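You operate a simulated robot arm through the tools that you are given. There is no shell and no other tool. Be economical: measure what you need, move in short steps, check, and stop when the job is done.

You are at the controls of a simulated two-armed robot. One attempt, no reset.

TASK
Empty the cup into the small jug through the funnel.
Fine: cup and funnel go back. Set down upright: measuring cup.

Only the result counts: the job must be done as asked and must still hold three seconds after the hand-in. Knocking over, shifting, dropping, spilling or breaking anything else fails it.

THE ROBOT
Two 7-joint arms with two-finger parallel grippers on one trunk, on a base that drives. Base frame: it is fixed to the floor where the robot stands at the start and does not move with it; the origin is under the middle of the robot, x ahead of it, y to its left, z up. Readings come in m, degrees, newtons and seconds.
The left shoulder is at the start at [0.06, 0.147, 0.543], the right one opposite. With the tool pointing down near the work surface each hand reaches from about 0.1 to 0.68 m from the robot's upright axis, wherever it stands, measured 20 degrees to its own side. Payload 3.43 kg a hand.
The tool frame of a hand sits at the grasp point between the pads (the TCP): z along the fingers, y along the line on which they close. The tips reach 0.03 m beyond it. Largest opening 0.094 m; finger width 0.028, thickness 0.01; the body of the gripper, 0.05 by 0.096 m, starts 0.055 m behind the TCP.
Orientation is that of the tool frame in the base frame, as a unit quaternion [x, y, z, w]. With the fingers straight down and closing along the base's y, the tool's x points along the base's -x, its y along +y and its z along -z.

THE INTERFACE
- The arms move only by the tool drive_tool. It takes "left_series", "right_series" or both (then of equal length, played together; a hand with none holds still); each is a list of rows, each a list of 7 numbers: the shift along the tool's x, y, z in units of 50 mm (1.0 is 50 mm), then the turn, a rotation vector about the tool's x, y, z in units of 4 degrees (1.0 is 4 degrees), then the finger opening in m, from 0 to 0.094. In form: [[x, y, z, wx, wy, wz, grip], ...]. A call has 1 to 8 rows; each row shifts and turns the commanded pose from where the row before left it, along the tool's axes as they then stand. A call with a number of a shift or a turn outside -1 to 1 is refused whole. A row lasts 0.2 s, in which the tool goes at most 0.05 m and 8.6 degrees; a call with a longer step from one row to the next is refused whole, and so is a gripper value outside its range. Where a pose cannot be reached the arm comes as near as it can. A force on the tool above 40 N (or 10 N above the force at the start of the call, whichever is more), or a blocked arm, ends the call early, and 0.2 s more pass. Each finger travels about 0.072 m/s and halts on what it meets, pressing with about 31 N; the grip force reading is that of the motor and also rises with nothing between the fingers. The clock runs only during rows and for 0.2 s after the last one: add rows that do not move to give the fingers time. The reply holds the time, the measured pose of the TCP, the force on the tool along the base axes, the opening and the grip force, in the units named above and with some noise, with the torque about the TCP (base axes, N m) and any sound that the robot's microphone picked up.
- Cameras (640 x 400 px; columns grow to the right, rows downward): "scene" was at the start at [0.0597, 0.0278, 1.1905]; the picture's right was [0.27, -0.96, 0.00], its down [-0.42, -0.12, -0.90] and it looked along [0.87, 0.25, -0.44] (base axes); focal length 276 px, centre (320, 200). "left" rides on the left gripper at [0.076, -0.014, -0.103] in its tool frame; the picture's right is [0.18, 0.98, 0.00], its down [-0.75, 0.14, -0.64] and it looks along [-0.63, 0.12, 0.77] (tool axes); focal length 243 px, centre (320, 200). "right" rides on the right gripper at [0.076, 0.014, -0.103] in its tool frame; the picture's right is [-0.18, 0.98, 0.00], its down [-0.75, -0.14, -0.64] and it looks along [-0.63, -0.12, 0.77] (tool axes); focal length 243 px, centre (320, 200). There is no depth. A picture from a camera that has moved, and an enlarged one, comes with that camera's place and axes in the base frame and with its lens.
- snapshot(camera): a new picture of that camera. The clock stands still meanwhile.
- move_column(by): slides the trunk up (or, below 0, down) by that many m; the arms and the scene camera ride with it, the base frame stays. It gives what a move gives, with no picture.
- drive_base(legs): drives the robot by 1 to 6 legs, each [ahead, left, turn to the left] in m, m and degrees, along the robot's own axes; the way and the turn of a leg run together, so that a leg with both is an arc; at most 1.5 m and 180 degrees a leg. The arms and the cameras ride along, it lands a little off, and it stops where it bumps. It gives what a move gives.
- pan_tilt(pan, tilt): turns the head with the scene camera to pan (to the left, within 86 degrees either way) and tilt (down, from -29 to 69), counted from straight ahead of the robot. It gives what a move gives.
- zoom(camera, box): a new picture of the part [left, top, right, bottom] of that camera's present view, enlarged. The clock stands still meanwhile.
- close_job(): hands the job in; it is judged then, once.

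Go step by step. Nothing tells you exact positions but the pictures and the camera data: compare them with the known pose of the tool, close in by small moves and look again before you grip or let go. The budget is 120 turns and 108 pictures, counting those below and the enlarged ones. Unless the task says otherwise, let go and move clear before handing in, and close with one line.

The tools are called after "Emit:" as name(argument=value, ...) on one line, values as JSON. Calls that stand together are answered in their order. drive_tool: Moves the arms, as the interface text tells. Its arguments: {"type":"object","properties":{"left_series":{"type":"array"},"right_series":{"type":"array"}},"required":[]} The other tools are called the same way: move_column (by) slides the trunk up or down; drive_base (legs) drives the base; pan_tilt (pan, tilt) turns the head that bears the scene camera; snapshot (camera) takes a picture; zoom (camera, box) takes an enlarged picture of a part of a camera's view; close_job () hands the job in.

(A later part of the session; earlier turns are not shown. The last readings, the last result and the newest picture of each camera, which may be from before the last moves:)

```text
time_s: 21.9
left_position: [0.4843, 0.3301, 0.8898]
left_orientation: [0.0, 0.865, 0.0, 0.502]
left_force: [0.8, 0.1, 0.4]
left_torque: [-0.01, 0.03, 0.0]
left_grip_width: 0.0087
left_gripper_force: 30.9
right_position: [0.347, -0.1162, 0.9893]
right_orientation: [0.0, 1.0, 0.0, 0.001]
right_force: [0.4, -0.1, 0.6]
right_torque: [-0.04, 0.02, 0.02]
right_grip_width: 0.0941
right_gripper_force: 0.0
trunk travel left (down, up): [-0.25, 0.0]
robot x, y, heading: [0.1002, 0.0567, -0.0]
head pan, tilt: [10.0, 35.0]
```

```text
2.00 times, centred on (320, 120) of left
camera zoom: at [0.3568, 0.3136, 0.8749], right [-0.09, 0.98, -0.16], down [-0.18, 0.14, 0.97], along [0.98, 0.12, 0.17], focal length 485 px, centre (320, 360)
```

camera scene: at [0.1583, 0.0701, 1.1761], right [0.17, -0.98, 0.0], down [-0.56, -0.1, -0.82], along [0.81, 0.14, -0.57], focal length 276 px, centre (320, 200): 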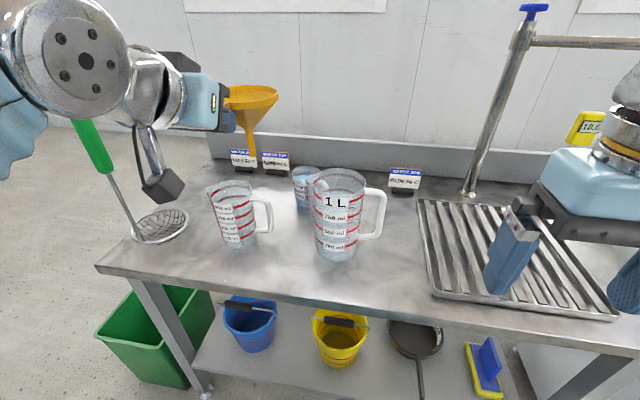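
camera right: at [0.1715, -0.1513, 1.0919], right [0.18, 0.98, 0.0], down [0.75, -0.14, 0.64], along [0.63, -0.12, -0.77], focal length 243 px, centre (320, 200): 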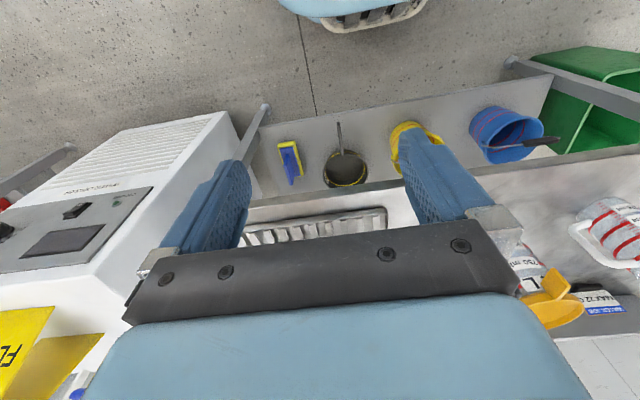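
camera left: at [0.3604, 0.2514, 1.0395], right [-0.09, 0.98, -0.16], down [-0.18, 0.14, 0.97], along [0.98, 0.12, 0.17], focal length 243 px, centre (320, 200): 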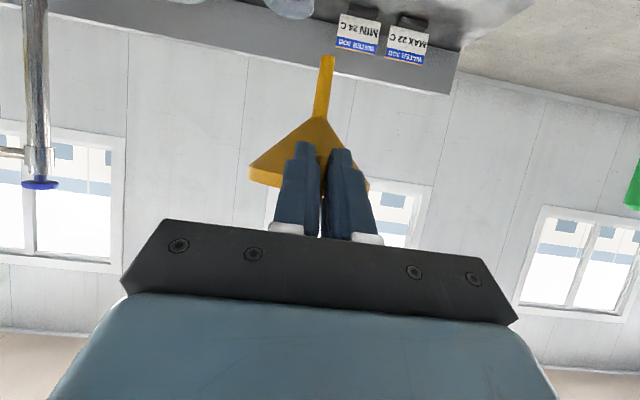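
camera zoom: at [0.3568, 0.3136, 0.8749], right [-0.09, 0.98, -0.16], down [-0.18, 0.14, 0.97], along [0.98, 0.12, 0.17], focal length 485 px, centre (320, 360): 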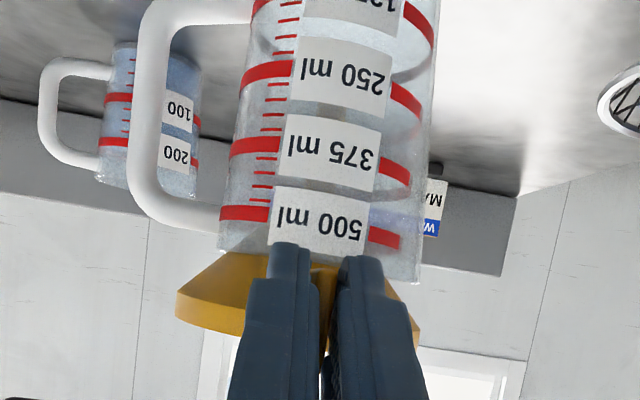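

Emit:
drive_tool(left_series=[[0.1, 0.03, 0.06, 0, 0, 0, 0], [0.1, 0, 0.06, 0, 0, 0, 0], [0, 0, 0, 0, 0, 0, 0]])

Emit:
zoom(camera="left", box=[200, 20, 440, 220])

Emit:
zoom(camera="scene", box=[180, 130, 300, 260])

```text
time_s: 22.7
left_position: [0.4843, 0.3301, 0.8795]
left_orientation: [0.0, 0.864, 0.001, 0.503]
left_force: [1.2, 0.3, 11.8]
left_torque: [-0.01, -0.93, -0.01]
left_grip_width: 0.0093
left_gripper_force: 30.6
right_position: [0.3487, -0.1163, 0.9893]
right_orientation: [0.0, 1.0, 0.001, 0.0]
right_force: [0.5, -0.6, 0.0]
right_torque: [0.02, 0.01, -0.02]
right_grip_width: 0.0937
right_gripper_force: 0.1
trunk travel left (down, up): [-0.25, 0.0]
robot x, y, heading: [0.0991, 0.0517, 0.1]
head pan, tilt: [10.0, 35.0]
```

```text
2.00 times, centred on (320, 120) of left
camera zoom: at [0.3568, 0.3149, 0.8639], right [-0.09, 0.98, -0.16], down [-0.18, 0.14, 0.97], along [0.98, 0.12, 0.17], focal length 485 px, centre (320, 360)
```

zoom: 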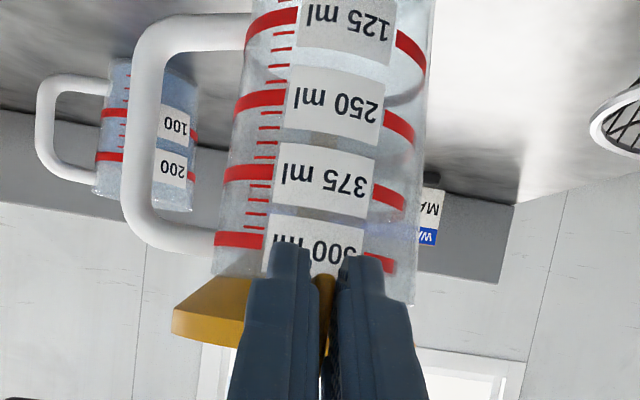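

```text
3.08 times, centred on (240, 195) of scene
camera zoom: at [0.1577, 0.0695, 1.1762], right [0.17, -0.98, 0.0], down [-0.56, -0.1, -0.82], along [0.81, 0.14, -0.57], focal length 849 px, centre (566, 215)
```

zoom: 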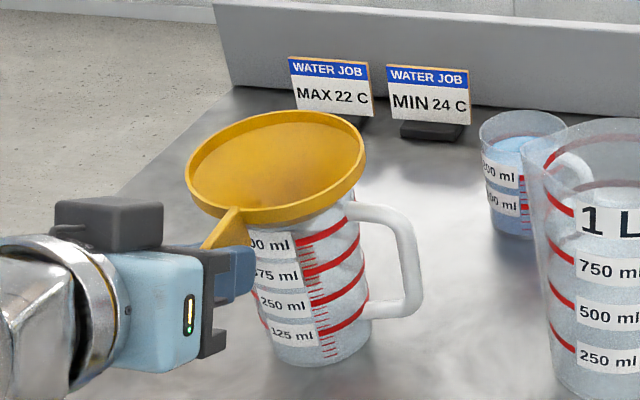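

Contact at 12 N: it is seated but pushed too far and tilting. I'll relieve by a few mm and look.

Emit:
drive_tool(left_series=[[-0.07, 0, -0.04, 0, 0, 0, 0], [0, 0, 0, 0, 0, 0, 0]])

Emit:
zoom(camera="scene", box=[180, 130, 300, 260])

```text
time_s: 23.3
left_position: [0.4853, 0.3299, 0.8824]
left_orientation: [0.001, 0.866, -0.001, 0.5]
left_force: [0.3, -0.4, -0.2]
left_torque: [-0.03, 0.04, 0.02]
left_grip_width: 0.0091
left_gripper_force: 31.0
right_position: [0.3476, -0.1149, 0.9896]
right_orientation: [0.0, 1.0, 0.001, 0.001]
right_force: [-0.1, -0.1, -0.3]
right_torque: [0.0, 0.04, -0.01]
right_grip_width: 0.0941
right_gripper_force: 0.1
trunk travel left (down, up): [-0.25, 0.0]
robot x, y, heading: [0.0987, 0.0528, 0.0]
head pan, tilt: [10.0, 35.0]
```

```text
3.08 times, centred on (240, 195) of scene
camera zoom: at [0.1583, 0.0699, 1.1759], right [0.17, -0.98, 0.0], down [-0.56, -0.1, -0.82], along [0.81, 0.14, -0.57], focal length 849 px, centre (566, 215)
```

zoom: 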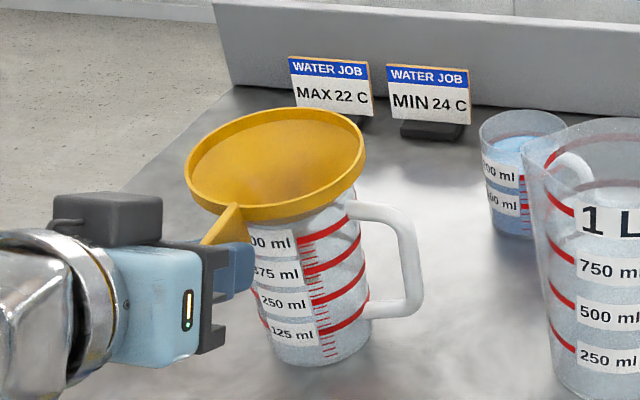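

Force is back to near zero, level looking. Release slowly.

Emit:
drive_tool(left_series=[[0.03, 0, 0.02, 0, 0, 0, 0], [0, 0, 0, 0, 0, 0, 0.012], [0, 0, 0, 0, 0, 0, 0.02], [0, 0, 0, 0, 0, 0, 0.04], [0, 0, 0, 0, 0, 0, 0.05]])

Emit:
zoom(camera="scene", box=[180, 130, 300, 260])

Emit:
zoom(camera="left", box=[200, 20, 440, 220])

```text
time_s: 24.5
left_position: [0.4864, 0.3301, 0.8803]
left_orientation: [0.0, 0.865, 0.0, 0.501]
left_force: [-0.4, -0.5, -0.5]
left_torque: [-0.01, 0.01, 0.01]
left_grip_width: 0.0499
left_gripper_force: 0.0
right_position: [0.3489, -0.1158, 0.9893]
right_orientation: [0.0, 1.0, 0.001, 0.0]
right_force: [0.6, 0.5, -0.3]
right_torque: [0.01, 0.0, 0.0]
right_grip_width: 0.0939
right_gripper_force: 0.1
trunk travel left (down, up): [-0.25, 0.0]
robot x, y, heading: [0.0978, 0.0499, 0.2]
head pan, tilt: [10.0, 35.0]
```

```text
3.08 times, centred on (240, 195) of scene
camera zoom: at [0.1583, 0.0699, 1.1761], right [0.17, -0.98, 0.0], down [-0.56, -0.1, -0.82], along [0.81, 0.14, -0.57], focal length 849 px, centre (566, 215)
```

zoom: 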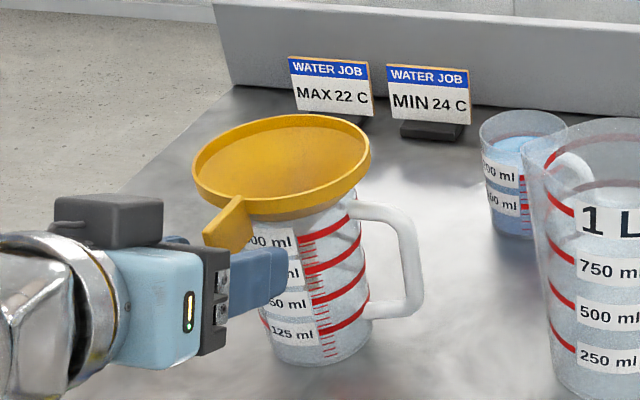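

```text
2.00 times, centred on (320, 120) of left
camera zoom: at [0.3574, 0.3149, 0.8654], right [-0.09, 0.98, -0.16], down [-0.18, 0.14, 0.97], along [0.98, 0.12, 0.17], focal length 485 px, centre (320, 360)
```

zoom: 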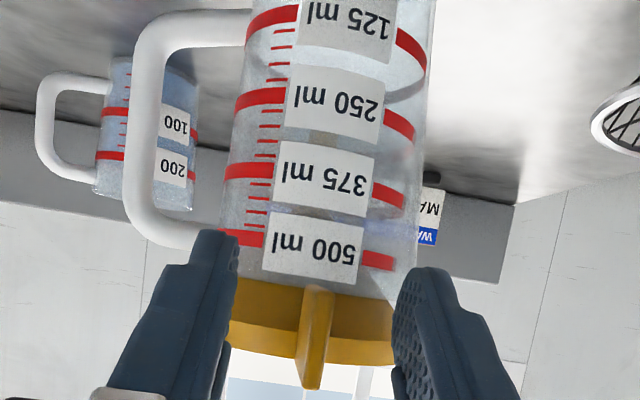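

The funnel sits well in the small jug. I'll back the left hand out, then use the right hand for the cup: grip it by the body, pointing +y, coming from the right behind the 1 L jug.

Emit:
drive_tool(left_series=[[0, 0, -0.5, 0, 0, 0, 0.05], [0, 0, -1, 0, 0, 0, 0.05], [0, 0, -1, 0, 0, 0, 0.05], [0, 0.7, -0.7, 0, 0, 0, 0.05], [0, 0.8, 0, 0, 0, 0, 0.05], [0, 0.8, 0, 0, 0, 0, 0.05], [0, 0, 0, 0, 0, 0, 0.05]])

Emit:
snapshot(camera="scene")

Emit:
zoom(camera="scene", box=[190, 150, 400, 270])

```text
time_s: 26.1
left_position: [0.3465, 0.4456, 0.9606]
left_orientation: [0.001, 0.865, 0.0, 0.501]
left_force: [-0.6, -0.2, -0.2]
left_torque: [0.01, -0.02, -0.01]
left_grip_width: 0.0499
left_gripper_force: 0.1
right_position: [0.3482, -0.1151, 0.9893]
right_orientation: [0.0, 1.0, 0.001, 0.001]
right_force: [-0.4, 0.6, 0.5]
right_torque: [0.01, 0.02, -0.01]
right_grip_width: 0.0939
right_gripper_force: 0.1
trunk travel left (down, up): [-0.25, 0.0]
robot x, y, heading: [0.0994, 0.0511, 0.1]
head pan, tilt: [10.0, 35.0]
```

```text
62 pictures are left
camera scene: at [0.1583, 0.0701, 1.1761], right [0.17, -0.98, 0.0], down [-0.56, -0.1, -0.82], along [0.81, 0.14, -0.57], focal length 276 px, centre (320, 200)
```

scene: 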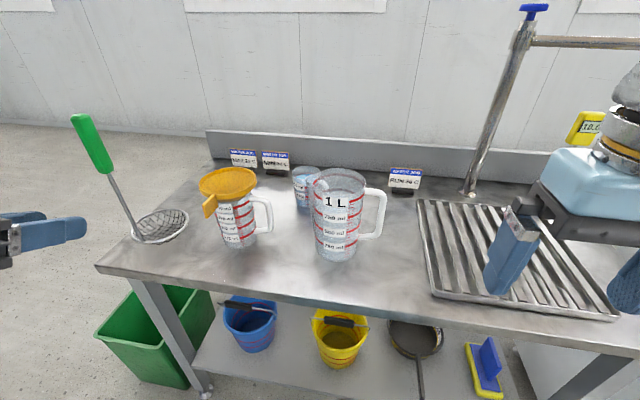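

```text
3.05 times, centred on (295, 210) of scene
camera zoom: at [0.1583, 0.0701, 1.1761], right [0.17, -0.98, 0.0], down [-0.56, -0.1, -0.82], along [0.81, 0.14, -0.57], focal length 841 px, centre (396, 170)
```

zoom: 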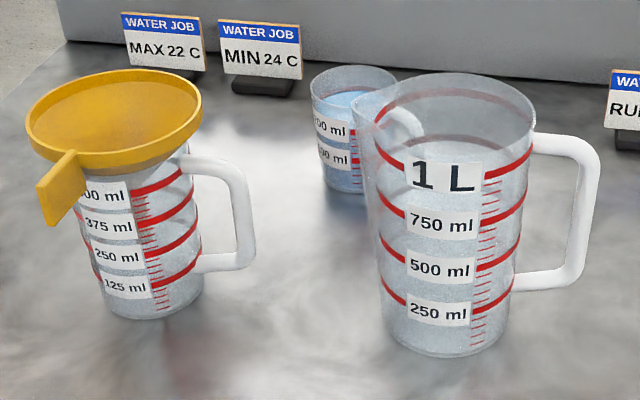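

I'll retract the left hand further and look down at the clearance between base and bench before moving closer.

Emit:
drive_tool(left_series=[[0.4, 0.5, -0.7, 0, 0, 0, 0.05], [0.4, 0.5, -0.7, 0, 0, 0, 0.05], [0, 0.5, 0, 0, 0, 0, 0.05]])

Emit:
pan_tilt(pan=0, tilt=69)

Emit:
snapshot(camera="scene")

```text
time_s: 26.9
left_position: [0.2656, 0.5187, 0.9609]
left_orientation: [0.0, 0.865, 0.0, 0.501]
left_force: [-0.7, -0.7, -0.1]
left_torque: [0.01, 0.03, -0.01]
left_grip_width: 0.0501
left_gripper_force: 0.1
right_position: [0.3486, -0.1145, 0.9897]
right_orientation: [0.0, 1.0, 0.001, 0.001]
right_force: [0.3, -1.1, -0.1]
right_torque: [0.05, -0.04, -0.01]
right_grip_width: 0.0941
right_gripper_force: 0.1
trunk travel left (down, up): [-0.25, 0.0]
robot x, y, heading: [0.1016, 0.0507, 0.1]
head pan, tilt: [10.0, 35.0]
```

```text
time_s: 27.9
left_position: [0.265, 0.5187, 0.96]
left_orientation: [0.0, 0.865, 0.0, 0.502]
left_force: [-1.0, 0.3, 0.5]
left_torque: [0.04, 0.01, 0.0]
left_grip_width: 0.0501
left_gripper_force: 0.1
right_position: [0.3473, -0.1154, 0.9894]
right_orientation: [0.0, 1.0, 0.001, 0.001]
right_force: [-0.2, -0.7, -0.2]
right_torque: [0.0, 0.0, -0.02]
right_grip_width: 0.0938
right_gripper_force: 0.1
trunk travel left (down, up): [-0.25, 0.0]
robot x, y, heading: [0.1015, 0.0506, 0.2]
head pan, tilt: [0.0, 68.8]
```

```text
60 pictures are left
camera scene: at [0.1275, 0.0546, 1.1324], right [0.0, -1.0, 0.0], down [-0.93, 0.0, -0.36], along [0.36, 0.0, -0.93], focal length 276 px, centre (320, 200)
```

scene: 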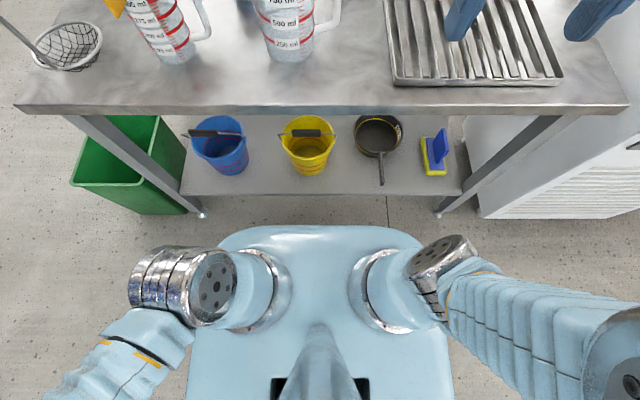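

Gap to the bench looks like ≥0.1 m. I'll drive right 0.1 and ahead 0.05.

Emit:
drive_base(legs=[[0, -0.1, 0], [0.05, 0, 0]])

Emit:
pan_tilt(pan=10, tilt=35)

Emit:
snapshot(camera="scene")

Emit:
snapshot(camera="right")

```text
time_s: 29.5
left_position: [0.3162, 0.4193, 0.9604]
left_orientation: [0.001, 0.865, 0.0, 0.502]
left_force: [0.6, 0.2, -0.6]
left_torque: [0.0, -0.03, 0.02]
left_grip_width: 0.05
left_gripper_force: 0.1
right_position: [0.3993, -0.2142, 0.9894]
right_orientation: [0.0, 1.0, 0.0, 0.001]
right_force: [1.0, 0.0, 0.9]
right_torque: [-0.01, 0.02, -0.01]
right_grip_width: 0.0941
right_gripper_force: 0.0
trunk travel left (down, up): [-0.25, 0.0]
robot x, y, heading: [0.1474, -0.0497, -0.2]
head pan, tilt: [0.0, 68.8]
```

```text
time_s: 30.5
left_position: [0.3162, 0.4204, 0.9609]
left_orientation: [0.001, 0.865, -0.001, 0.502]
left_force: [0.7, 0.8, -0.3]
left_torque: [0.02, 0.02, -0.02]
left_grip_width: 0.0501
left_gripper_force: 0.0
right_position: [0.3977, -0.2136, 0.9904]
right_orientation: [0.001, 1.0, 0.001, 0.001]
right_force: [-0.6, -0.6, -0.2]
right_torque: [-0.03, 0.05, -0.02]
right_grip_width: 0.094
right_gripper_force: 0.1
trunk travel left (down, up): [-0.25, 0.0]
robot x, y, heading: [0.1517, -0.05, 0.0]
head pan, tilt: [10.0, 35.0]
```

```text
59 pictures are left
camera scene: at [0.2087, -0.0292, 1.176], right [0.17, -0.98, 0.0], down [-0.57, -0.1, -0.82], along [0.81, 0.14, -0.57], focal length 276 px, centre (320, 200)
```

scene: 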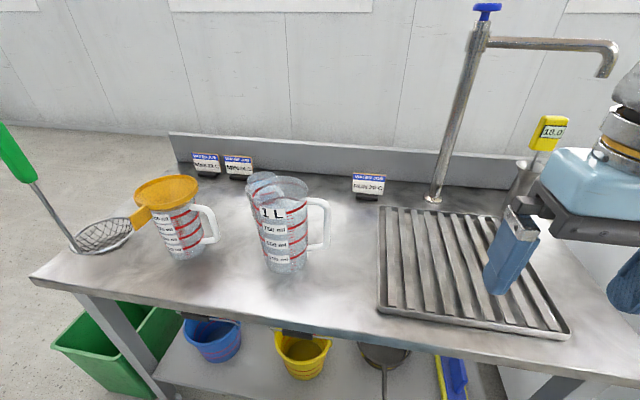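

```text
58 pictures are left
camera right: at [0.3222, -0.1994, 1.092], right [0.18, 0.98, 0.0], down [0.75, -0.14, 0.64], along [0.63, -0.12, -0.77], focal length 243 px, centre (320, 200)
```

right: 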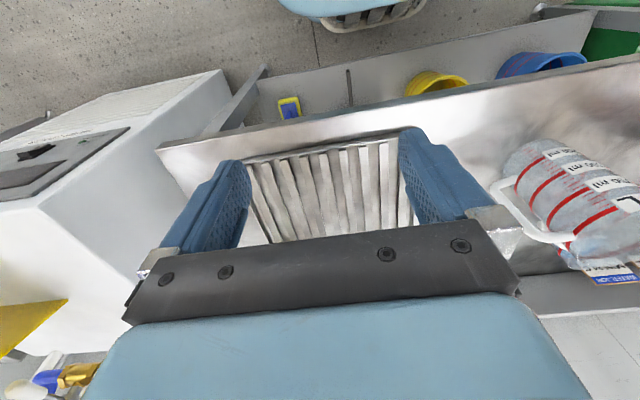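

I'll turn the right hand: first 90° about its own axis, then pitch up toward +y so its camera is on top.

Emit:
drive_tool(right_series=[[0, 0, 0, 0, 0, 1, 0.094], [0, 0, 0, 0, 0, 1, 0.094], [0, 0, 0, 0, 0, 1, 0.094], [0, 0, 0, 0, 0, 1, 0.094], [0, 0, 0, 0, 0, 1, 0.094], [0, 0, 0, 0, 0, 1, 0.094], [0, 0, 0, 0, 0, 1, 0.094], [0, 0, 0, 0, 0, 1, 0.094]])

Emit:
drive_tool(right_series=[[0, 0, 0, 0, 0, 1, 0.094], [0, 0, 0, 0, 0, 1, 0.094], [0, 0, 0, 0, 0, 1, 0.094], [0, 0, 0, 0, 0, 1, 0.094], [0, 0, 0, 0, 0, 1, 0.094], [0, 0, 0, 0, 0, 1, 0.094], [0, 0, 0, 0, 0, 1, 0.094], [0, 0, 0, 0, 0, 1, 0.094]])

Emit:
drive_tool(right_series=[[0, 0, 0, 0, 0, 1, 0.094], [0, 0, 0, 0, 0, 1, 0.094], [0, 0, 0, 0, 0, 1, 0.094], [0, 0, 0, 0, 0, 1, 0.094], [0, 0, 0, 0, 0, 1, 0.094], [0, 0, 0, 0, 0, 1, 0.094], [0, 0, 0, 0, 0, 0.5, 0.094]])

Emit:
drive_tool(right_series=[[0, 0, 0, 0, 1, 0, 0.094], [0, 0, 0, 0, 1, 0, 0.094], [0, 0, 0, 0, 1, 0, 0.094], [0, 0, 0, 0, 1, 0, 0.094], [0, 0, 0, 0, 1, 0, 0.094], [0, 0, 0, 0, 1, 0, 0.094], [0, 0, 0, 0, 1, 0, 0.094], [0, 0, 0, 0, 1, 0, 0.094]])

```text
time_s: 32.3
left_position: [0.317, 0.4206, 0.9608]
left_orientation: [0.001, 0.865, 0.0, 0.501]
left_force: [-0.6, -0.3, -0.1]
left_torque: [0.02, 0.01, -0.02]
left_grip_width: 0.0499
left_gripper_force: 0.0
right_position: [0.3983, -0.2134, 0.9898]
right_orientation: [0.276, 0.961, 0.001, 0.001]
right_force: [0.0, -0.1, 0.3]
right_torque: [0.0, -0.02, 0.02]
right_grip_width: 0.094
right_gripper_force: 0.0
trunk travel left (down, up): [-0.25, 0.0]
robot x, y, heading: [0.1527, -0.0479, 0.3]
head pan, tilt: [10.0, 35.0]
```

```text
time_s: 34.1
left_position: [0.318, 0.4203, 0.9601]
left_orientation: [0.0, 0.865, 0.0, 0.502]
left_force: [0.3, 0.2, 0.2]
left_torque: [-0.06, -0.03, 0.01]
left_grip_width: 0.05
left_gripper_force: 0.0
right_position: [0.3986, -0.2142, 0.9899]
right_orientation: [0.531, 0.848, 0.0, -0.001]
right_force: [0.4, 0.1, -0.5]
right_torque: [0.02, 0.01, -0.01]
right_grip_width: 0.094
right_gripper_force: 0.1
trunk travel left (down, up): [-0.25, 0.0]
robot x, y, heading: [0.1512, -0.0459, 0.1]
head pan, tilt: [10.0, 35.0]
```

```text
time_s: 35.7
left_position: [0.3185, 0.4195, 0.9603]
left_orientation: [0.001, 0.865, 0.0, 0.501]
left_force: [-0.3, -0.2, 0.3]
left_torque: [-0.01, -0.01, 0.0]
left_grip_width: 0.0503
left_gripper_force: 0.0
right_position: [0.3981, -0.2137, 0.9893]
right_orientation: [0.708, 0.706, 0.001, 0.0]
right_force: [-0.1, -0.2, 0.1]
right_torque: [-0.01, 0.03, 0.0]
right_grip_width: 0.0941
right_gripper_force: 0.0
trunk travel left (down, up): [-0.25, 0.0]
robot x, y, heading: [0.1469, -0.0443, 0.3]
head pan, tilt: [10.0, 35.0]
```

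```text
time_s: 37.5
left_position: [0.3166, 0.4203, 0.9604]
left_orientation: [0.0, 0.865, 0.0, 0.502]
left_force: [0.0, 0.3, -1.0]
left_torque: [-0.01, 0.01, -0.02]
left_grip_width: 0.05
left_gripper_force: 0.0
right_position: [0.4001, -0.2143, 0.9883]
right_orientation: [0.68, 0.68, 0.196, -0.194]
right_force: [-0.6, -0.2, 0.2]
right_torque: [0.02, 0.03, -0.04]
right_grip_width: 0.0941
right_gripper_force: 0.0
trunk travel left (down, up): [-0.25, 0.0]
robot x, y, heading: [0.1558, -0.047, -0.3]
head pan, tilt: [10.0, 35.0]
```

Rotation goes as intended (z toward +y). Continue pitching to 80°.

Emit:
drive_tool(right_series=[[0, 0, 0, 0, 1, 0, 0.094], [0, 0, 0, 0, 1, 0, 0.094], [0, 0, 0, 0, 1, 0, 0.094], [0, 0, 0, 0, 1, 0, 0.094], [0, 0, 0, 0, 1, 0, 0.094], [0, 0, 0, 0, 1, 0, 0.094], [0, 0, 0, 0, 1, 0, 0.094], [0, 0, 0, 0, 1, 0, 0.094]])

Emit:
drive_tool(right_series=[[0, 0, 0, 0, 1, 0, 0.094], [0, 0, 0, 0, 1, 0, 0.094], [0, 0, 0, 0, 1, 0, 0.094], [0, 0, 0, 0, 1, 0, 0.094], [0, 0, 0, 0, 0, 0, 0.094]])

Emit:
snapshot(camera="scene")

Emit:
snapshot(camera="right")

```text
time_s: 39.3
left_position: [0.317, 0.4203, 0.9604]
left_orientation: [0.002, 0.865, -0.001, 0.502]
left_force: [-0.1, 0.3, 0.7]
left_torque: [0.02, 0.01, 0.02]
left_grip_width: 0.05
left_gripper_force: 0.0
right_position: [0.4304, -0.1926, 0.9915]
right_orientation: [0.599, 0.6, 0.376, -0.375]
right_force: [0.3, 0.2, -0.1]
right_torque: [-0.01, 0.0, 0.02]
right_grip_width: 0.0936
right_gripper_force: 0.0
right hand out of reach, approached as far as the arm can: row 1, 2, 3, 4, 6, 7, 8
trunk travel left (down, up): [-0.25, 0.0]
robot x, y, heading: [0.1512, -0.0472, -0.0]
head pan, tilt: [10.0, 35.0]
```

```text
time_s: 40.5
left_position: [0.3172, 0.4186, 0.96]
left_orientation: [0.0, 0.865, 0.0, 0.502]
left_force: [0.0, -0.3, -0.4]
left_torque: [0.01, 0.01, -0.01]
left_grip_width: 0.0501
left_gripper_force: 0.1
right_position: [0.4401, -0.1855, 0.991]
right_orientation: [0.541, 0.542, 0.455, -0.455]
right_force: [0.6, -1.0, 0.0]
right_torque: [-0.03, 0.0, 0.0]
right_grip_width: 0.0942
right_gripper_force: 0.2
right hand out of reach, approached as far as the arm can: row 1, 3
trunk travel left (down, up): [-0.25, 0.0]
robot x, y, heading: [0.1552, -0.0465, 0.0]
head pan, tilt: [10.0, 35.0]
```

```text
57 pictures are left
camera scene: at [0.2087, -0.0292, 1.1761], right [0.17, -0.98, 0.0], down [-0.56, -0.1, -0.82], along [0.81, 0.14, -0.57], focal length 276 px, centre (320, 200)
```

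scene: 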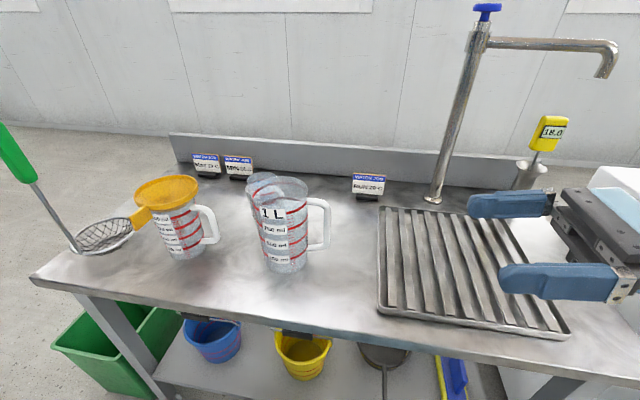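

```text
56 pictures are left
camera right: at [0.4542, -0.2734, 1.0832], right [0.98, -0.03, -0.18], down [-0.14, -0.76, -0.63], along [-0.12, 0.65, -0.75], focal length 243 px, centre (320, 200)
```

right: 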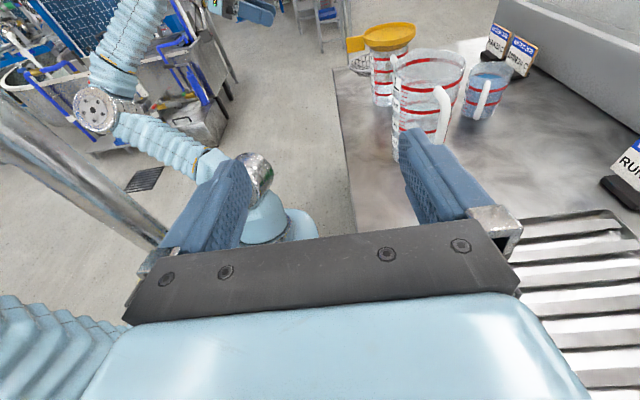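

Now I have a good view of the cup from the right hand. I'll move it out over the tray to x≈0.755, lowering slightly.

Emit:
drive_tool(right_series=[[-0.3, 0.9, 0, 0, 0, 0, 0.094], [-0.3, 0.9, 0, 0, 0, 0, 0.094], [-0.3, 0.9, 0, 0, 0, 0, 0.094], [-0.3, 0.9, 0, 0, 0, 0, 0.094], [-0.3, 0.9, 0, 0, 0, 0, 0.094], [-0.3, 0.9, 0, 0, 0, 0, 0.094], [-0.2, 0.8, 0, 0, 0, 0, 0.094], [0, 0, 0, 0, 0, 0, 0.094]])

Emit:
snapshot(camera="scene")

Emit:
snapshot(camera="right")

```text
time_s: 42.3
left_position: [0.3175, 0.4204, 0.9602]
left_orientation: [0.001, 0.865, -0.001, 0.502]
left_force: [0.9, -1.1, 0.4]
left_torque: [-0.01, 0.01, -0.01]
left_grip_width: 0.0498
left_gripper_force: 0.0
right_position: [0.7468, -0.2041, 0.8931]
right_orientation: [0.542, 0.541, 0.456, -0.454]
right_force: [0.1, -0.6, -0.2]
right_torque: [0.0, -0.02, -0.02]
right_grip_width: 0.094
right_gripper_force: 0.1
trunk travel left (down, up): [-0.25, 0.0]
robot x, y, heading: [0.1508, -0.0455, 0.2]
head pan, tilt: [10.0, 35.0]
```

```text
55 pictures are left
camera scene: at [0.209, -0.0293, 1.176], right [0.17, -0.98, 0.0], down [-0.57, -0.1, -0.82], along [0.81, 0.14, -0.57], focal length 276 px, centre (320, 200)
```

scene: 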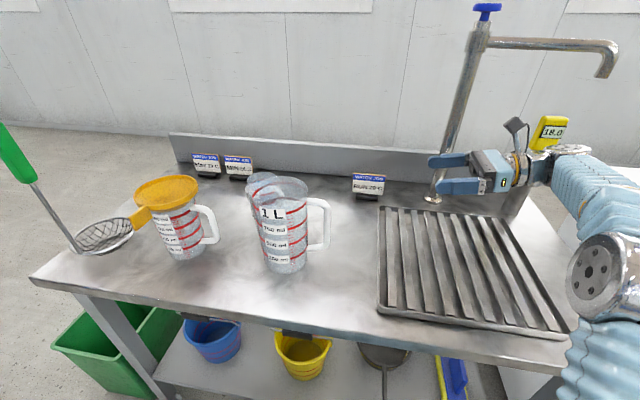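

```text
54 pictures are left
camera right: at [0.7615, -0.2917, 0.9862], right [0.98, -0.03, -0.18], down [-0.14, -0.76, -0.63], along [-0.12, 0.65, -0.75], focal length 243 px, centre (320, 200)
```

right: 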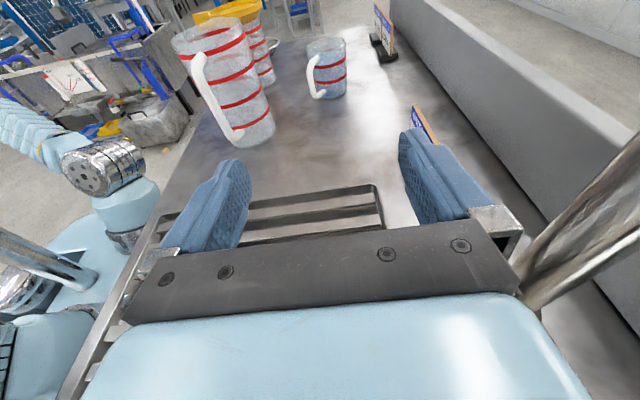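

Emit:
zoom(camera="right", box=[260, 20, 400, 110])

```text
4.44 times, centred on (330, 65) of right
camera zoom: at [0.7615, -0.2917, 0.9862], right [0.98, -0.03, -0.18], down [-0.14, -0.76, -0.63], along [-0.12, 0.65, -0.75], focal length 1078 px, centre (276, 800)
```

zoom: 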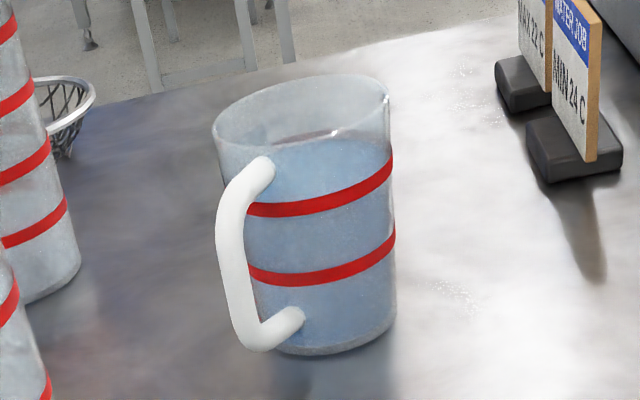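

The cup's handle points about 35° from -y toward -x; the cup is at (0.755, 0.212). I'll yaw the right hand by 6° and advance to a waypoint short of the handle.

Emit:
drive_tool(right_series=[[0, 0, 0, 0.75, 0, 0, 0.094], [0, 0, 0, 0.75, 0, 0, 0.094], [-0.1, 0.17, 0.9, 0, 0, 0, 0.094], [-0.1, 0.17, 0.9, 0, 0, 0, 0.094], [-0.1, 0.17, 0.9, 0, 0, 0, 0.094], [-0.1, 0.17, 0.9, 0, 0, 0, 0.094], [-0.1, 0.17, 0.9, 0, 0, 0, 0.094], [0, 0, 0, 0, 0, 0, 0.094]])

Emit:
snapshot(camera="right")

Emit:
snapshot(camera="scene")

```text
time_s: 44.1
left_position: [0.3174, 0.4201, 0.96]
left_orientation: [0.001, 0.865, 0.0, 0.502]
left_force: [0.5, -0.5, -0.2]
left_torque: [-0.03, 0.01, -0.01]
left_grip_width: 0.05
left_gripper_force: 0.0
right_position: [0.7679, 0.0162, 0.8299]
right_orientation: [0.517, 0.565, 0.427, -0.482]
right_force: [0.6, 0.6, -0.7]
right_torque: [0.03, 0.01, 0.03]
right_grip_width: 0.0938
right_gripper_force: 0.0
trunk travel left (down, up): [-0.25, 0.0]
robot x, y, heading: [0.1513, -0.0456, -0.1]
head pan, tilt: [10.0, 35.0]
```

```text
52 pictures are left
camera right: at [0.7911, -0.0691, 0.9217], right [0.98, 0.07, -0.2], down [-0.07, -0.77, -0.63], along [-0.2, 0.63, -0.75], focal length 243 px, centre (320, 200)
```

right: 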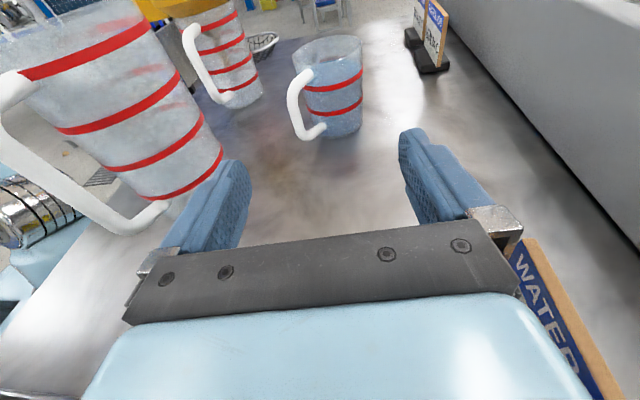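

```text
51 pictures are left
camera scene: at [0.2088, -0.029, 1.1761], right [0.17, -0.98, 0.0], down [-0.56, -0.1, -0.82], along [0.81, 0.14, -0.57], focal length 276 px, centre (320, 200)
```

scene: 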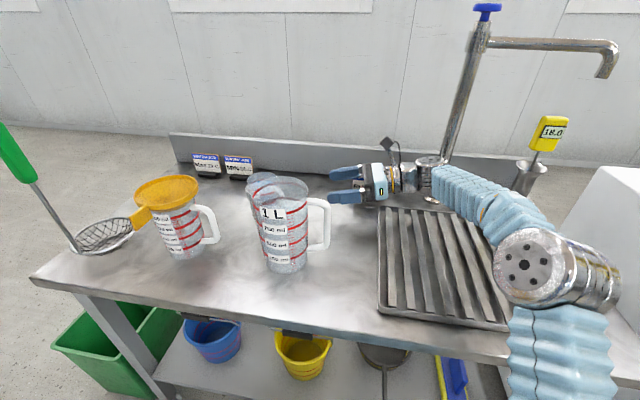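

Clear of sign and jug. Advance toward the cup.

Emit:
drive_tool(right_series=[[-0.1, 0.15, 0.8, 0, 0, 0, 0.094], [0, 0, 0.8, 0, 0, 0, 0.094], [0, 0, 0.8, 0, 0, 0, 0.094], [0, 0, 0, 0, 0, 0, 0.094]])

Emit:
snapshot(camera="right")

```text
time_s: 45.1
left_position: [0.3166, 0.4201, 0.9596]
left_orientation: [0.001, 0.865, 0.0, 0.501]
left_force: [-0.1, 0.1, 0.7]
left_torque: [0.0, 0.0, 0.01]
left_grip_width: 0.0498
left_gripper_force: 0.0
right_position: [0.7614, 0.1325, 0.8045]
right_orientation: [0.516, 0.565, 0.427, -0.482]
right_force: [0.3, 0.3, 0.0]
right_torque: [0.0, -0.02, 0.03]
right_grip_width: 0.094
right_gripper_force: 0.1
trunk travel left (down, up): [-0.25, 0.0]
robot x, y, heading: [0.1489, -0.0452, 0.0]
head pan, tilt: [10.0, 35.0]
```

```text
50 pictures are left
camera right: at [0.7864, 0.0481, 0.8959], right [0.98, 0.07, -0.2], down [-0.07, -0.77, -0.63], along [-0.2, 0.63, -0.75], focal length 243 px, centre (320, 200)
```

right: 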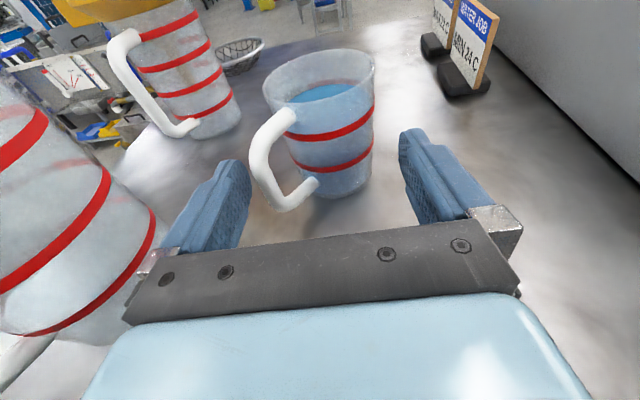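

The handle bar would meet the left finger, so I'll back off 5 cm, yaw 18° the other way so the handle fits between the fingers, and re-aim.

Emit:
drive_tool(right_series=[[0, 0, -1, 0, 0, 0, 0.094], [0, 0, 0, -0.9, 0, 0, 0.094], [0, 0, 0, -0.9, 0, 0, 0.094], [0, 0, 0, -0.9, 0, 0, 0.094], [0, 0, 0, -0.9, 0, 0, 0.094], [0, 0, 0, -0.9, 0, 0, 0.094], [0, -0.76, 0.3, 0, 0, 0, 0.094], [0, 0, 0, 0, 0, 0, 0.094]])

Emit:
snapshot(camera="right")

```text
time_s: 46.9
left_position: [0.3178, 0.4197, 0.9604]
left_orientation: [0.0, 0.865, 0.001, 0.502]
left_force: [-0.6, -0.2, 0.0]
left_torque: [0.01, -0.03, 0.01]
left_grip_width: 0.0499
left_gripper_force: 0.1
right_position: [0.7345, 0.107, 0.8074]
right_orientation: [0.585, 0.491, 0.51, -0.396]
right_force: [-0.1, 0.7, 0.0]
right_torque: [-0.03, -0.01, 0.0]
right_grip_width: 0.094
right_gripper_force: 0.0
trunk travel left (down, up): [-0.25, 0.0]
robot x, y, heading: [0.1554, -0.0482, 0.0]
head pan, tilt: [10.0, 35.0]
```

```text
49 pictures are left
camera right: at [0.726, 0.019, 0.9005], right [0.96, -0.23, -0.14], down [-0.27, -0.72, -0.64], along [0.05, 0.65, -0.76], focal length 243 px, centre (320, 200)
```

right: 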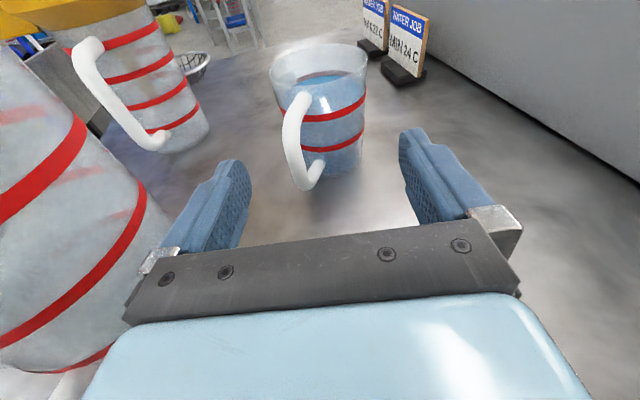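

The handle now lies between the fingers. Advance in two stages.

Emit:
drive_tool(right_series=[[0, 0.05, 0.6, 0, 0, 0, 0.094], [0, 0, 0.6, 0, 0, 0, 0.094], [0, 0, 0, 0, 0, 0, 0.094]])

Emit:
snapshot(camera="right")

```text
time_s: 47.7
left_position: [0.3173, 0.4197, 0.96]
left_orientation: [0.0, 0.865, 0.0, 0.502]
left_force: [-0.6, -0.6, -0.8]
left_torque: [0.02, 0.02, 0.01]
left_grip_width: 0.0502
left_gripper_force: 0.0
right_position: [0.7486, 0.1656, 0.7982]
right_orientation: [0.586, 0.491, 0.509, -0.395]
right_force: [0.9, -0.5, -0.1]
right_torque: [0.01, 0.0, 0.02]
right_grip_width: 0.094
right_gripper_force: 0.0
trunk travel left (down, up): [-0.25, 0.0]
robot x, y, heading: [0.1519, -0.0433, 0.3]
head pan, tilt: [10.0, 35.0]
```

```text
48 pictures are left
camera right: at [0.7412, 0.0773, 0.8905], right [0.96, -0.23, -0.14], down [-0.27, -0.72, -0.64], along [0.05, 0.65, -0.76], focal length 243 px, centre (320, 200)
```

right: 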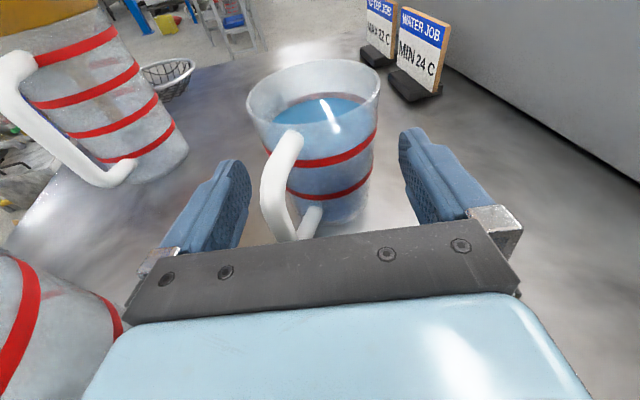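

Emit:
drive_tool(right_series=[[0, 0, 0.35, 0, 0, 0, 0.094], [0, 0, 0.25, 0, 0, 0, 0.094], [0, 0, 0, 0, 0, 0, 0.094]])

Emit:
snapshot(camera="right")

Emit:
zoom(camera="scene", box=[220, 140, 380, 250])

```text
time_s: 48.5
left_position: [0.3178, 0.4195, 0.9613]
left_orientation: [0.0, 0.865, 0.0, 0.502]
left_force: [0.2, 0.2, 0.5]
left_torque: [0.02, 0.01, -0.03]
left_grip_width: 0.05
left_gripper_force: 0.0
right_position: [0.7547, 0.194, 0.7925]
right_orientation: [0.586, 0.491, 0.51, -0.395]
right_force: [0.1, -0.5, -0.4]
right_torque: [-0.04, -0.04, 0.0]
right_grip_width: 0.0943
right_gripper_force: 0.0
trunk travel left (down, up): [-0.25, 0.0]
robot x, y, heading: [0.1497, -0.0499, 0.1]
head pan, tilt: [10.0, 35.0]
```

```text
47 pictures are left
camera right: at [0.7477, 0.1054, 0.8853], right [0.96, -0.23, -0.14], down [-0.27, -0.72, -0.64], along [0.05, 0.65, -0.76], focal length 243 px, centre (320, 200)
```

right: 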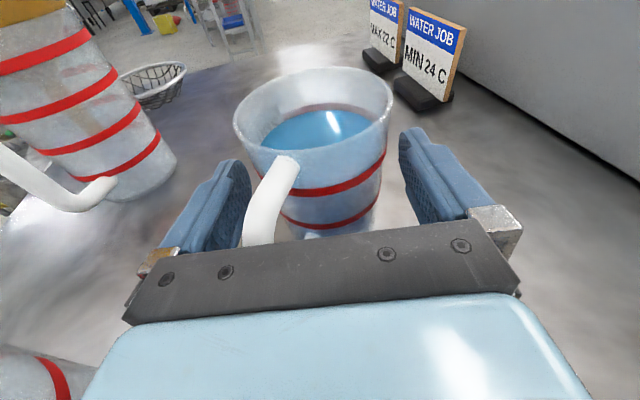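

```text
3.64 times, centred on (300, 195) of scene
camera zoom: at [0.2088, -0.0291, 1.1761], right [0.17, -0.98, 0.0], down [-0.56, -0.1, -0.82], along [0.81, 0.14, -0.57], focal length 1003 px, centre (393, 218)
```

zoom: 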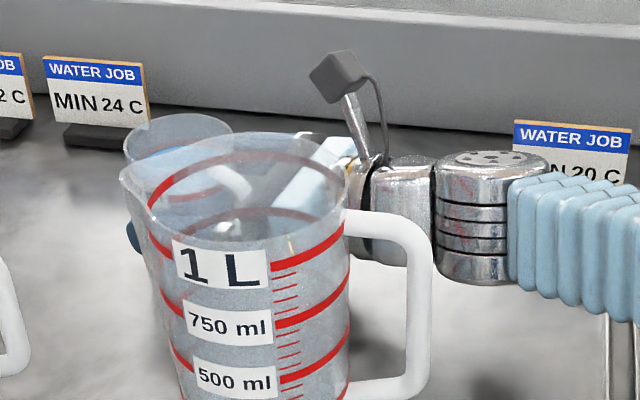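

Cup is well between the pads. Close the right hand.

Emit:
drive_tool(right_series=[[0, 0, 0, 0, 0, 0, 0.082], [0, 0, 0, 0, 0, 0, 0.074], [0, 0, 0, 0, 0, 0, 0.066], [0, 0, 0, 0, 0, 0, 0.055], [0, 0, 0, 0, 0, 0, 0.045], [0, 0, 0, 0, 0, 0, 0.04]])

Emit:
snapshot(camera="right")

```text
time_s: 49.9
left_position: [0.3169, 0.4199, 0.9602]
left_orientation: [0.001, 0.865, -0.001, 0.501]
left_force: [0.3, 0.0, 0.1]
left_torque: [0.03, -0.01, -0.02]
left_grip_width: 0.0501
left_gripper_force: 0.1
right_position: [0.755, 0.1936, 0.7921]
right_orientation: [0.586, 0.491, 0.51, -0.395]
right_force: [1.3, 0.7, 1.4]
right_torque: [-0.01, 0.04, 0.03]
right_grip_width: 0.0669
right_gripper_force: 31.1
trunk travel left (down, up): [-0.25, 0.0]
robot x, y, heading: [0.1505, -0.0442, -0.3]
head pan, tilt: [10.0, 35.0]
```

```text
45 pictures are left
camera right: at [0.7478, 0.1052, 0.8854], right [0.96, -0.23, -0.14], down [-0.27, -0.72, -0.64], along [0.05, 0.65, -0.75], focal length 243 px, centre (320, 200)
```

right: 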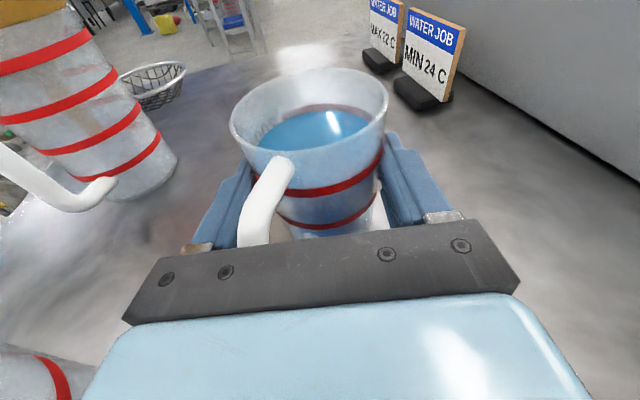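

Firm grip (67 mm). Lift gently and check.

Emit:
drive_tool(right_series=[[0.15, 0, -0.03, 0, 0, 0, 0.04], [0.3, 0, -0.05, 0, 0, 0, 0.04], [0.4, 0, -0.07, 0, 0, 0, 0.04], [0.4, 0, -0.07, 0, 0, 0, 0.04], [0.4, 0, -0.07, 0, 0, 0, 0.04], [0.4, 0, -0.07, 0, 0, 0, 0.04], [0.2, 0, -0.03, 0, 0, 0, 0.04], [0, 0, 0, 0, 0, 0, 0.04]])

Emit:
snapshot(camera="right")

```text
time_s: 51.7
left_position: [0.318, 0.4187, 0.9599]
left_orientation: [0.0, 0.865, 0.0, 0.502]
left_force: [0.6, 0.3, -0.5]
left_torque: [0.0, -0.03, 0.02]
left_grip_width: 0.0503
left_gripper_force: 0.0
right_position: [0.75, 0.1939, 0.9068]
right_orientation: [0.586, 0.491, 0.51, -0.395]
right_force: [0.1, -0.9, -2.2]
right_torque: [-0.02, -0.01, 0.02]
right_grip_width: 0.0657
right_gripper_force: 30.6
trunk travel left (down, up): [-0.25, 0.0]
robot x, y, heading: [0.1505, -0.0466, 0.1]
head pan, tilt: [10.0, 35.0]
```

```text
44 pictures are left
camera right: at [0.7428, 0.1055, 0.9998], right [0.96, -0.23, -0.14], down [-0.27, -0.72, -0.64], along [0.05, 0.65, -0.76], focal length 243 px, centre (320, 200)
```

right: 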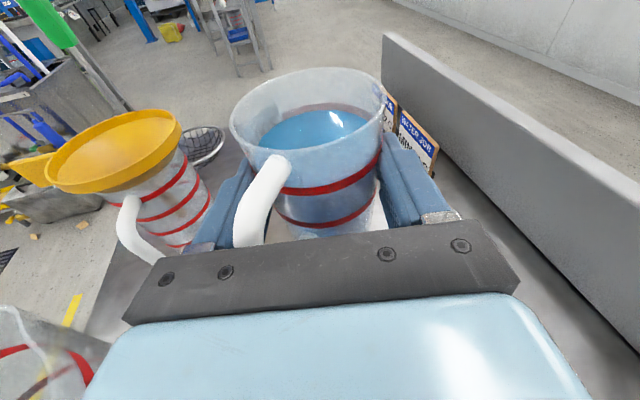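

Cup is held level, no spill. Lift further.

Emit:
drive_tool(right_series=[[0.3, 0, -0.05, 0, 0, 0, 0.04], [0.4, 0, -0.07, 0, 0, 0, 0.04], [0.4, 0, -0.07, 0, 0, 0, 0.04], [0.4, 0, -0.07, 0, 0, 0, 0.04], [0.2, 0, -0.03, 0, 0, 0, 0.04], [0, 0, 0, 0, 0, 0, 0.04]])

```text
time_s: 53.1
left_position: [0.3174, 0.4199, 0.9609]
left_orientation: [0.001, 0.865, -0.001, 0.502]
left_force: [0.2, 1.1, 0.1]
left_torque: [-0.01, -0.01, 0.01]
left_grip_width: 0.05
left_gripper_force: 0.0
right_position: [0.7475, 0.1941, 0.993]
right_orientation: [0.585, 0.492, 0.509, -0.396]
right_force: [0.3, -1.2, -1.9]
right_torque: [0.01, -0.02, 0.0]
right_grip_width: 0.0656
right_gripper_force: 30.9
trunk travel left (down, up): [-0.25, 0.0]
robot x, y, heading: [0.15, -0.047, -0.1]
head pan, tilt: [10.0, 35.0]
```

Now yaw the hand about 33° clockwise, above the 1 L jug's height.

Emit:
drive_tool(right_series=[[0, 0, 0, -0.98, 0, 0.17, 0.04], [0, 0, 0, -0.98, 0, 0.17, 0.04], [0, 0, 0, -0.98, 0, 0.17, 0.04], [0, 0, 0, -0.98, 0, 0.17, 0.04], [0, 0, 0, -0.98, 0, 0.17, 0.04], [0, 0, 0, -0.98, 0, 0.17, 0.04], [0, 0, 0, -0.98, 0, 0.17, 0.04], [0, 0, 0, -0.98, 0, 0.17, 0.04]])

Emit:
snapshot(camera="scene")

```text
time_s: 54.9
left_position: [0.3176, 0.4192, 0.9605]
left_orientation: [0.001, 0.865, -0.001, 0.503]
left_force: [0.1, -0.9, 1.0]
left_torque: [-0.02, 0.0, -0.01]
left_grip_width: 0.0498
left_gripper_force: 0.1
right_position: [0.7474, 0.195, 0.993]
right_orientation: [0.693, 0.305, 0.605, -0.245]
right_force: [0.6, 0.1, -1.9]
right_torque: [0.0, -0.02, 0.04]
right_grip_width: 0.0655
right_gripper_force: 31.1
trunk travel left (down, up): [-0.25, 0.0]
robot x, y, heading: [0.1516, -0.0505, 0.1]
head pan, tilt: [10.0, 35.0]
```

```text
43 pictures are left
camera scene: at [0.209, -0.0291, 1.176], right [0.17, -0.98, 0.0], down [-0.57, -0.1, -0.82], along [0.81, 0.14, -0.57], focal length 276 px, centre (320, 200)
```

scene: 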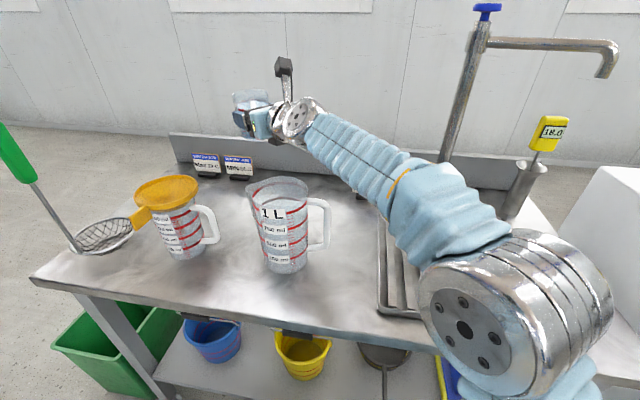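

Emit:
drive_tool(right_series=[[0, -0.3, -0.06, 0, 0, 0, 0.04], [0, -0.5, -0.11, 0, 0, 0, 0.04], [0, -0.5, -0.11, 0, 0, 0, 0.04], [0, -0.5, -0.11, 0, 0, 0, 0.04], [0, -0.5, -0.11, 0, 0, 0, 0.04], [0, -0.5, -0.11, 0, 0, 0, 0.04], [0, -0.4, -0.11, 0, 0, 0, 0.04], [0, 0, 0, 0, 0, 0, 0.04]])

Emit:
snapshot(camera="scene")

Emit:
snapshot(camera="right")

```text
time_s: 56.7
left_position: [0.3181, 0.42, 0.9614]
left_orientation: [0.002, 0.865, -0.002, 0.502]
left_force: [-0.2, -0.3, 0.3]
left_torque: [-0.02, 0.02, 0.01]
left_grip_width: 0.0499
left_gripper_force: 0.0
right_position: [0.6058, 0.2804, 0.9933]
right_orientation: [0.693, 0.308, 0.603, -0.246]
right_force: [0.5, -0.5, -2.9]
right_torque: [-0.03, 0.01, 0.01]
right_grip_width: 0.0655
right_gripper_force: 31.0
trunk travel left (down, up): [-0.25, 0.0]
robot x, y, heading: [0.1502, -0.0443, -0.0]
head pan, tilt: [10.0, 35.0]
```

```text
42 pictures are left
camera scene: at [0.2087, -0.0289, 1.1761], right [0.17, -0.98, 0.0], down [-0.56, -0.1, -0.82], along [0.81, 0.14, -0.57], focal length 276 px, centre (320, 200)
```

scene: 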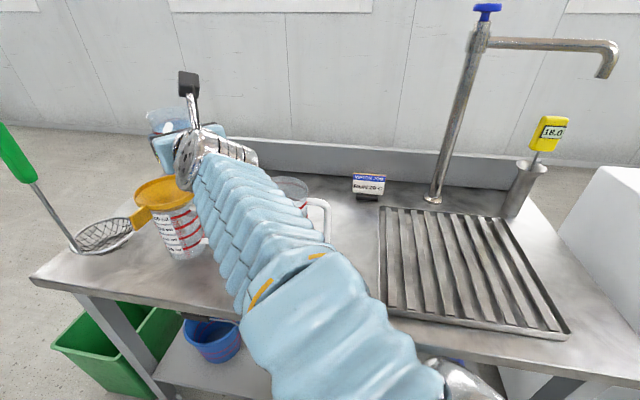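

```text
41 pictures are left
camera right: at [0.5523, 0.2069, 1.0845], right [0.7, -0.7, -0.15], down [-0.6, -0.46, -0.65], along [0.39, 0.55, -0.74], focal length 243 px, centre (320, 200)
```

right: 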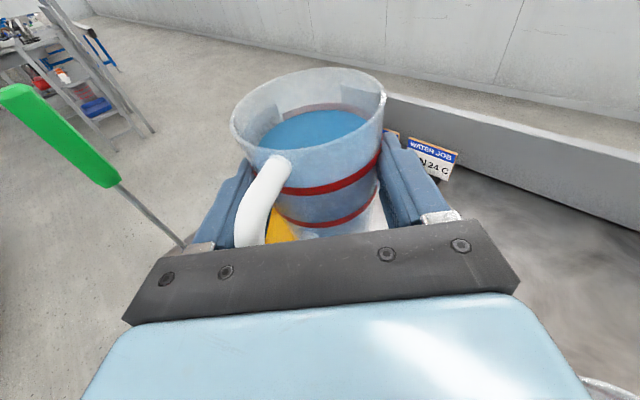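

Emit:
snapshot(camera="left")

```text
40 pictures are left
camera left: at [0.1891, 0.4053, 0.945], right [-0.09, 0.98, -0.16], down [-0.18, 0.14, 0.97], along [0.98, 0.12, 0.17], focal length 243 px, centre (320, 200)
```

left: 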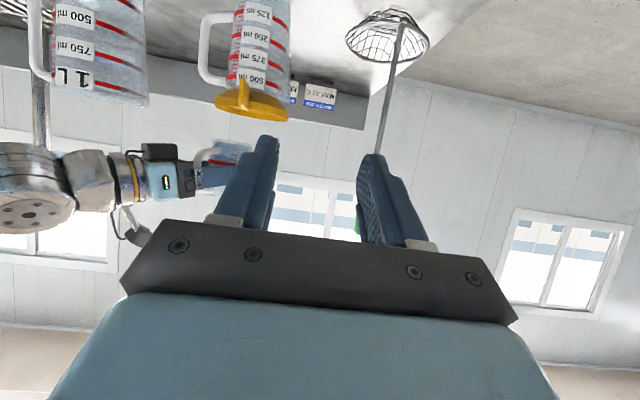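

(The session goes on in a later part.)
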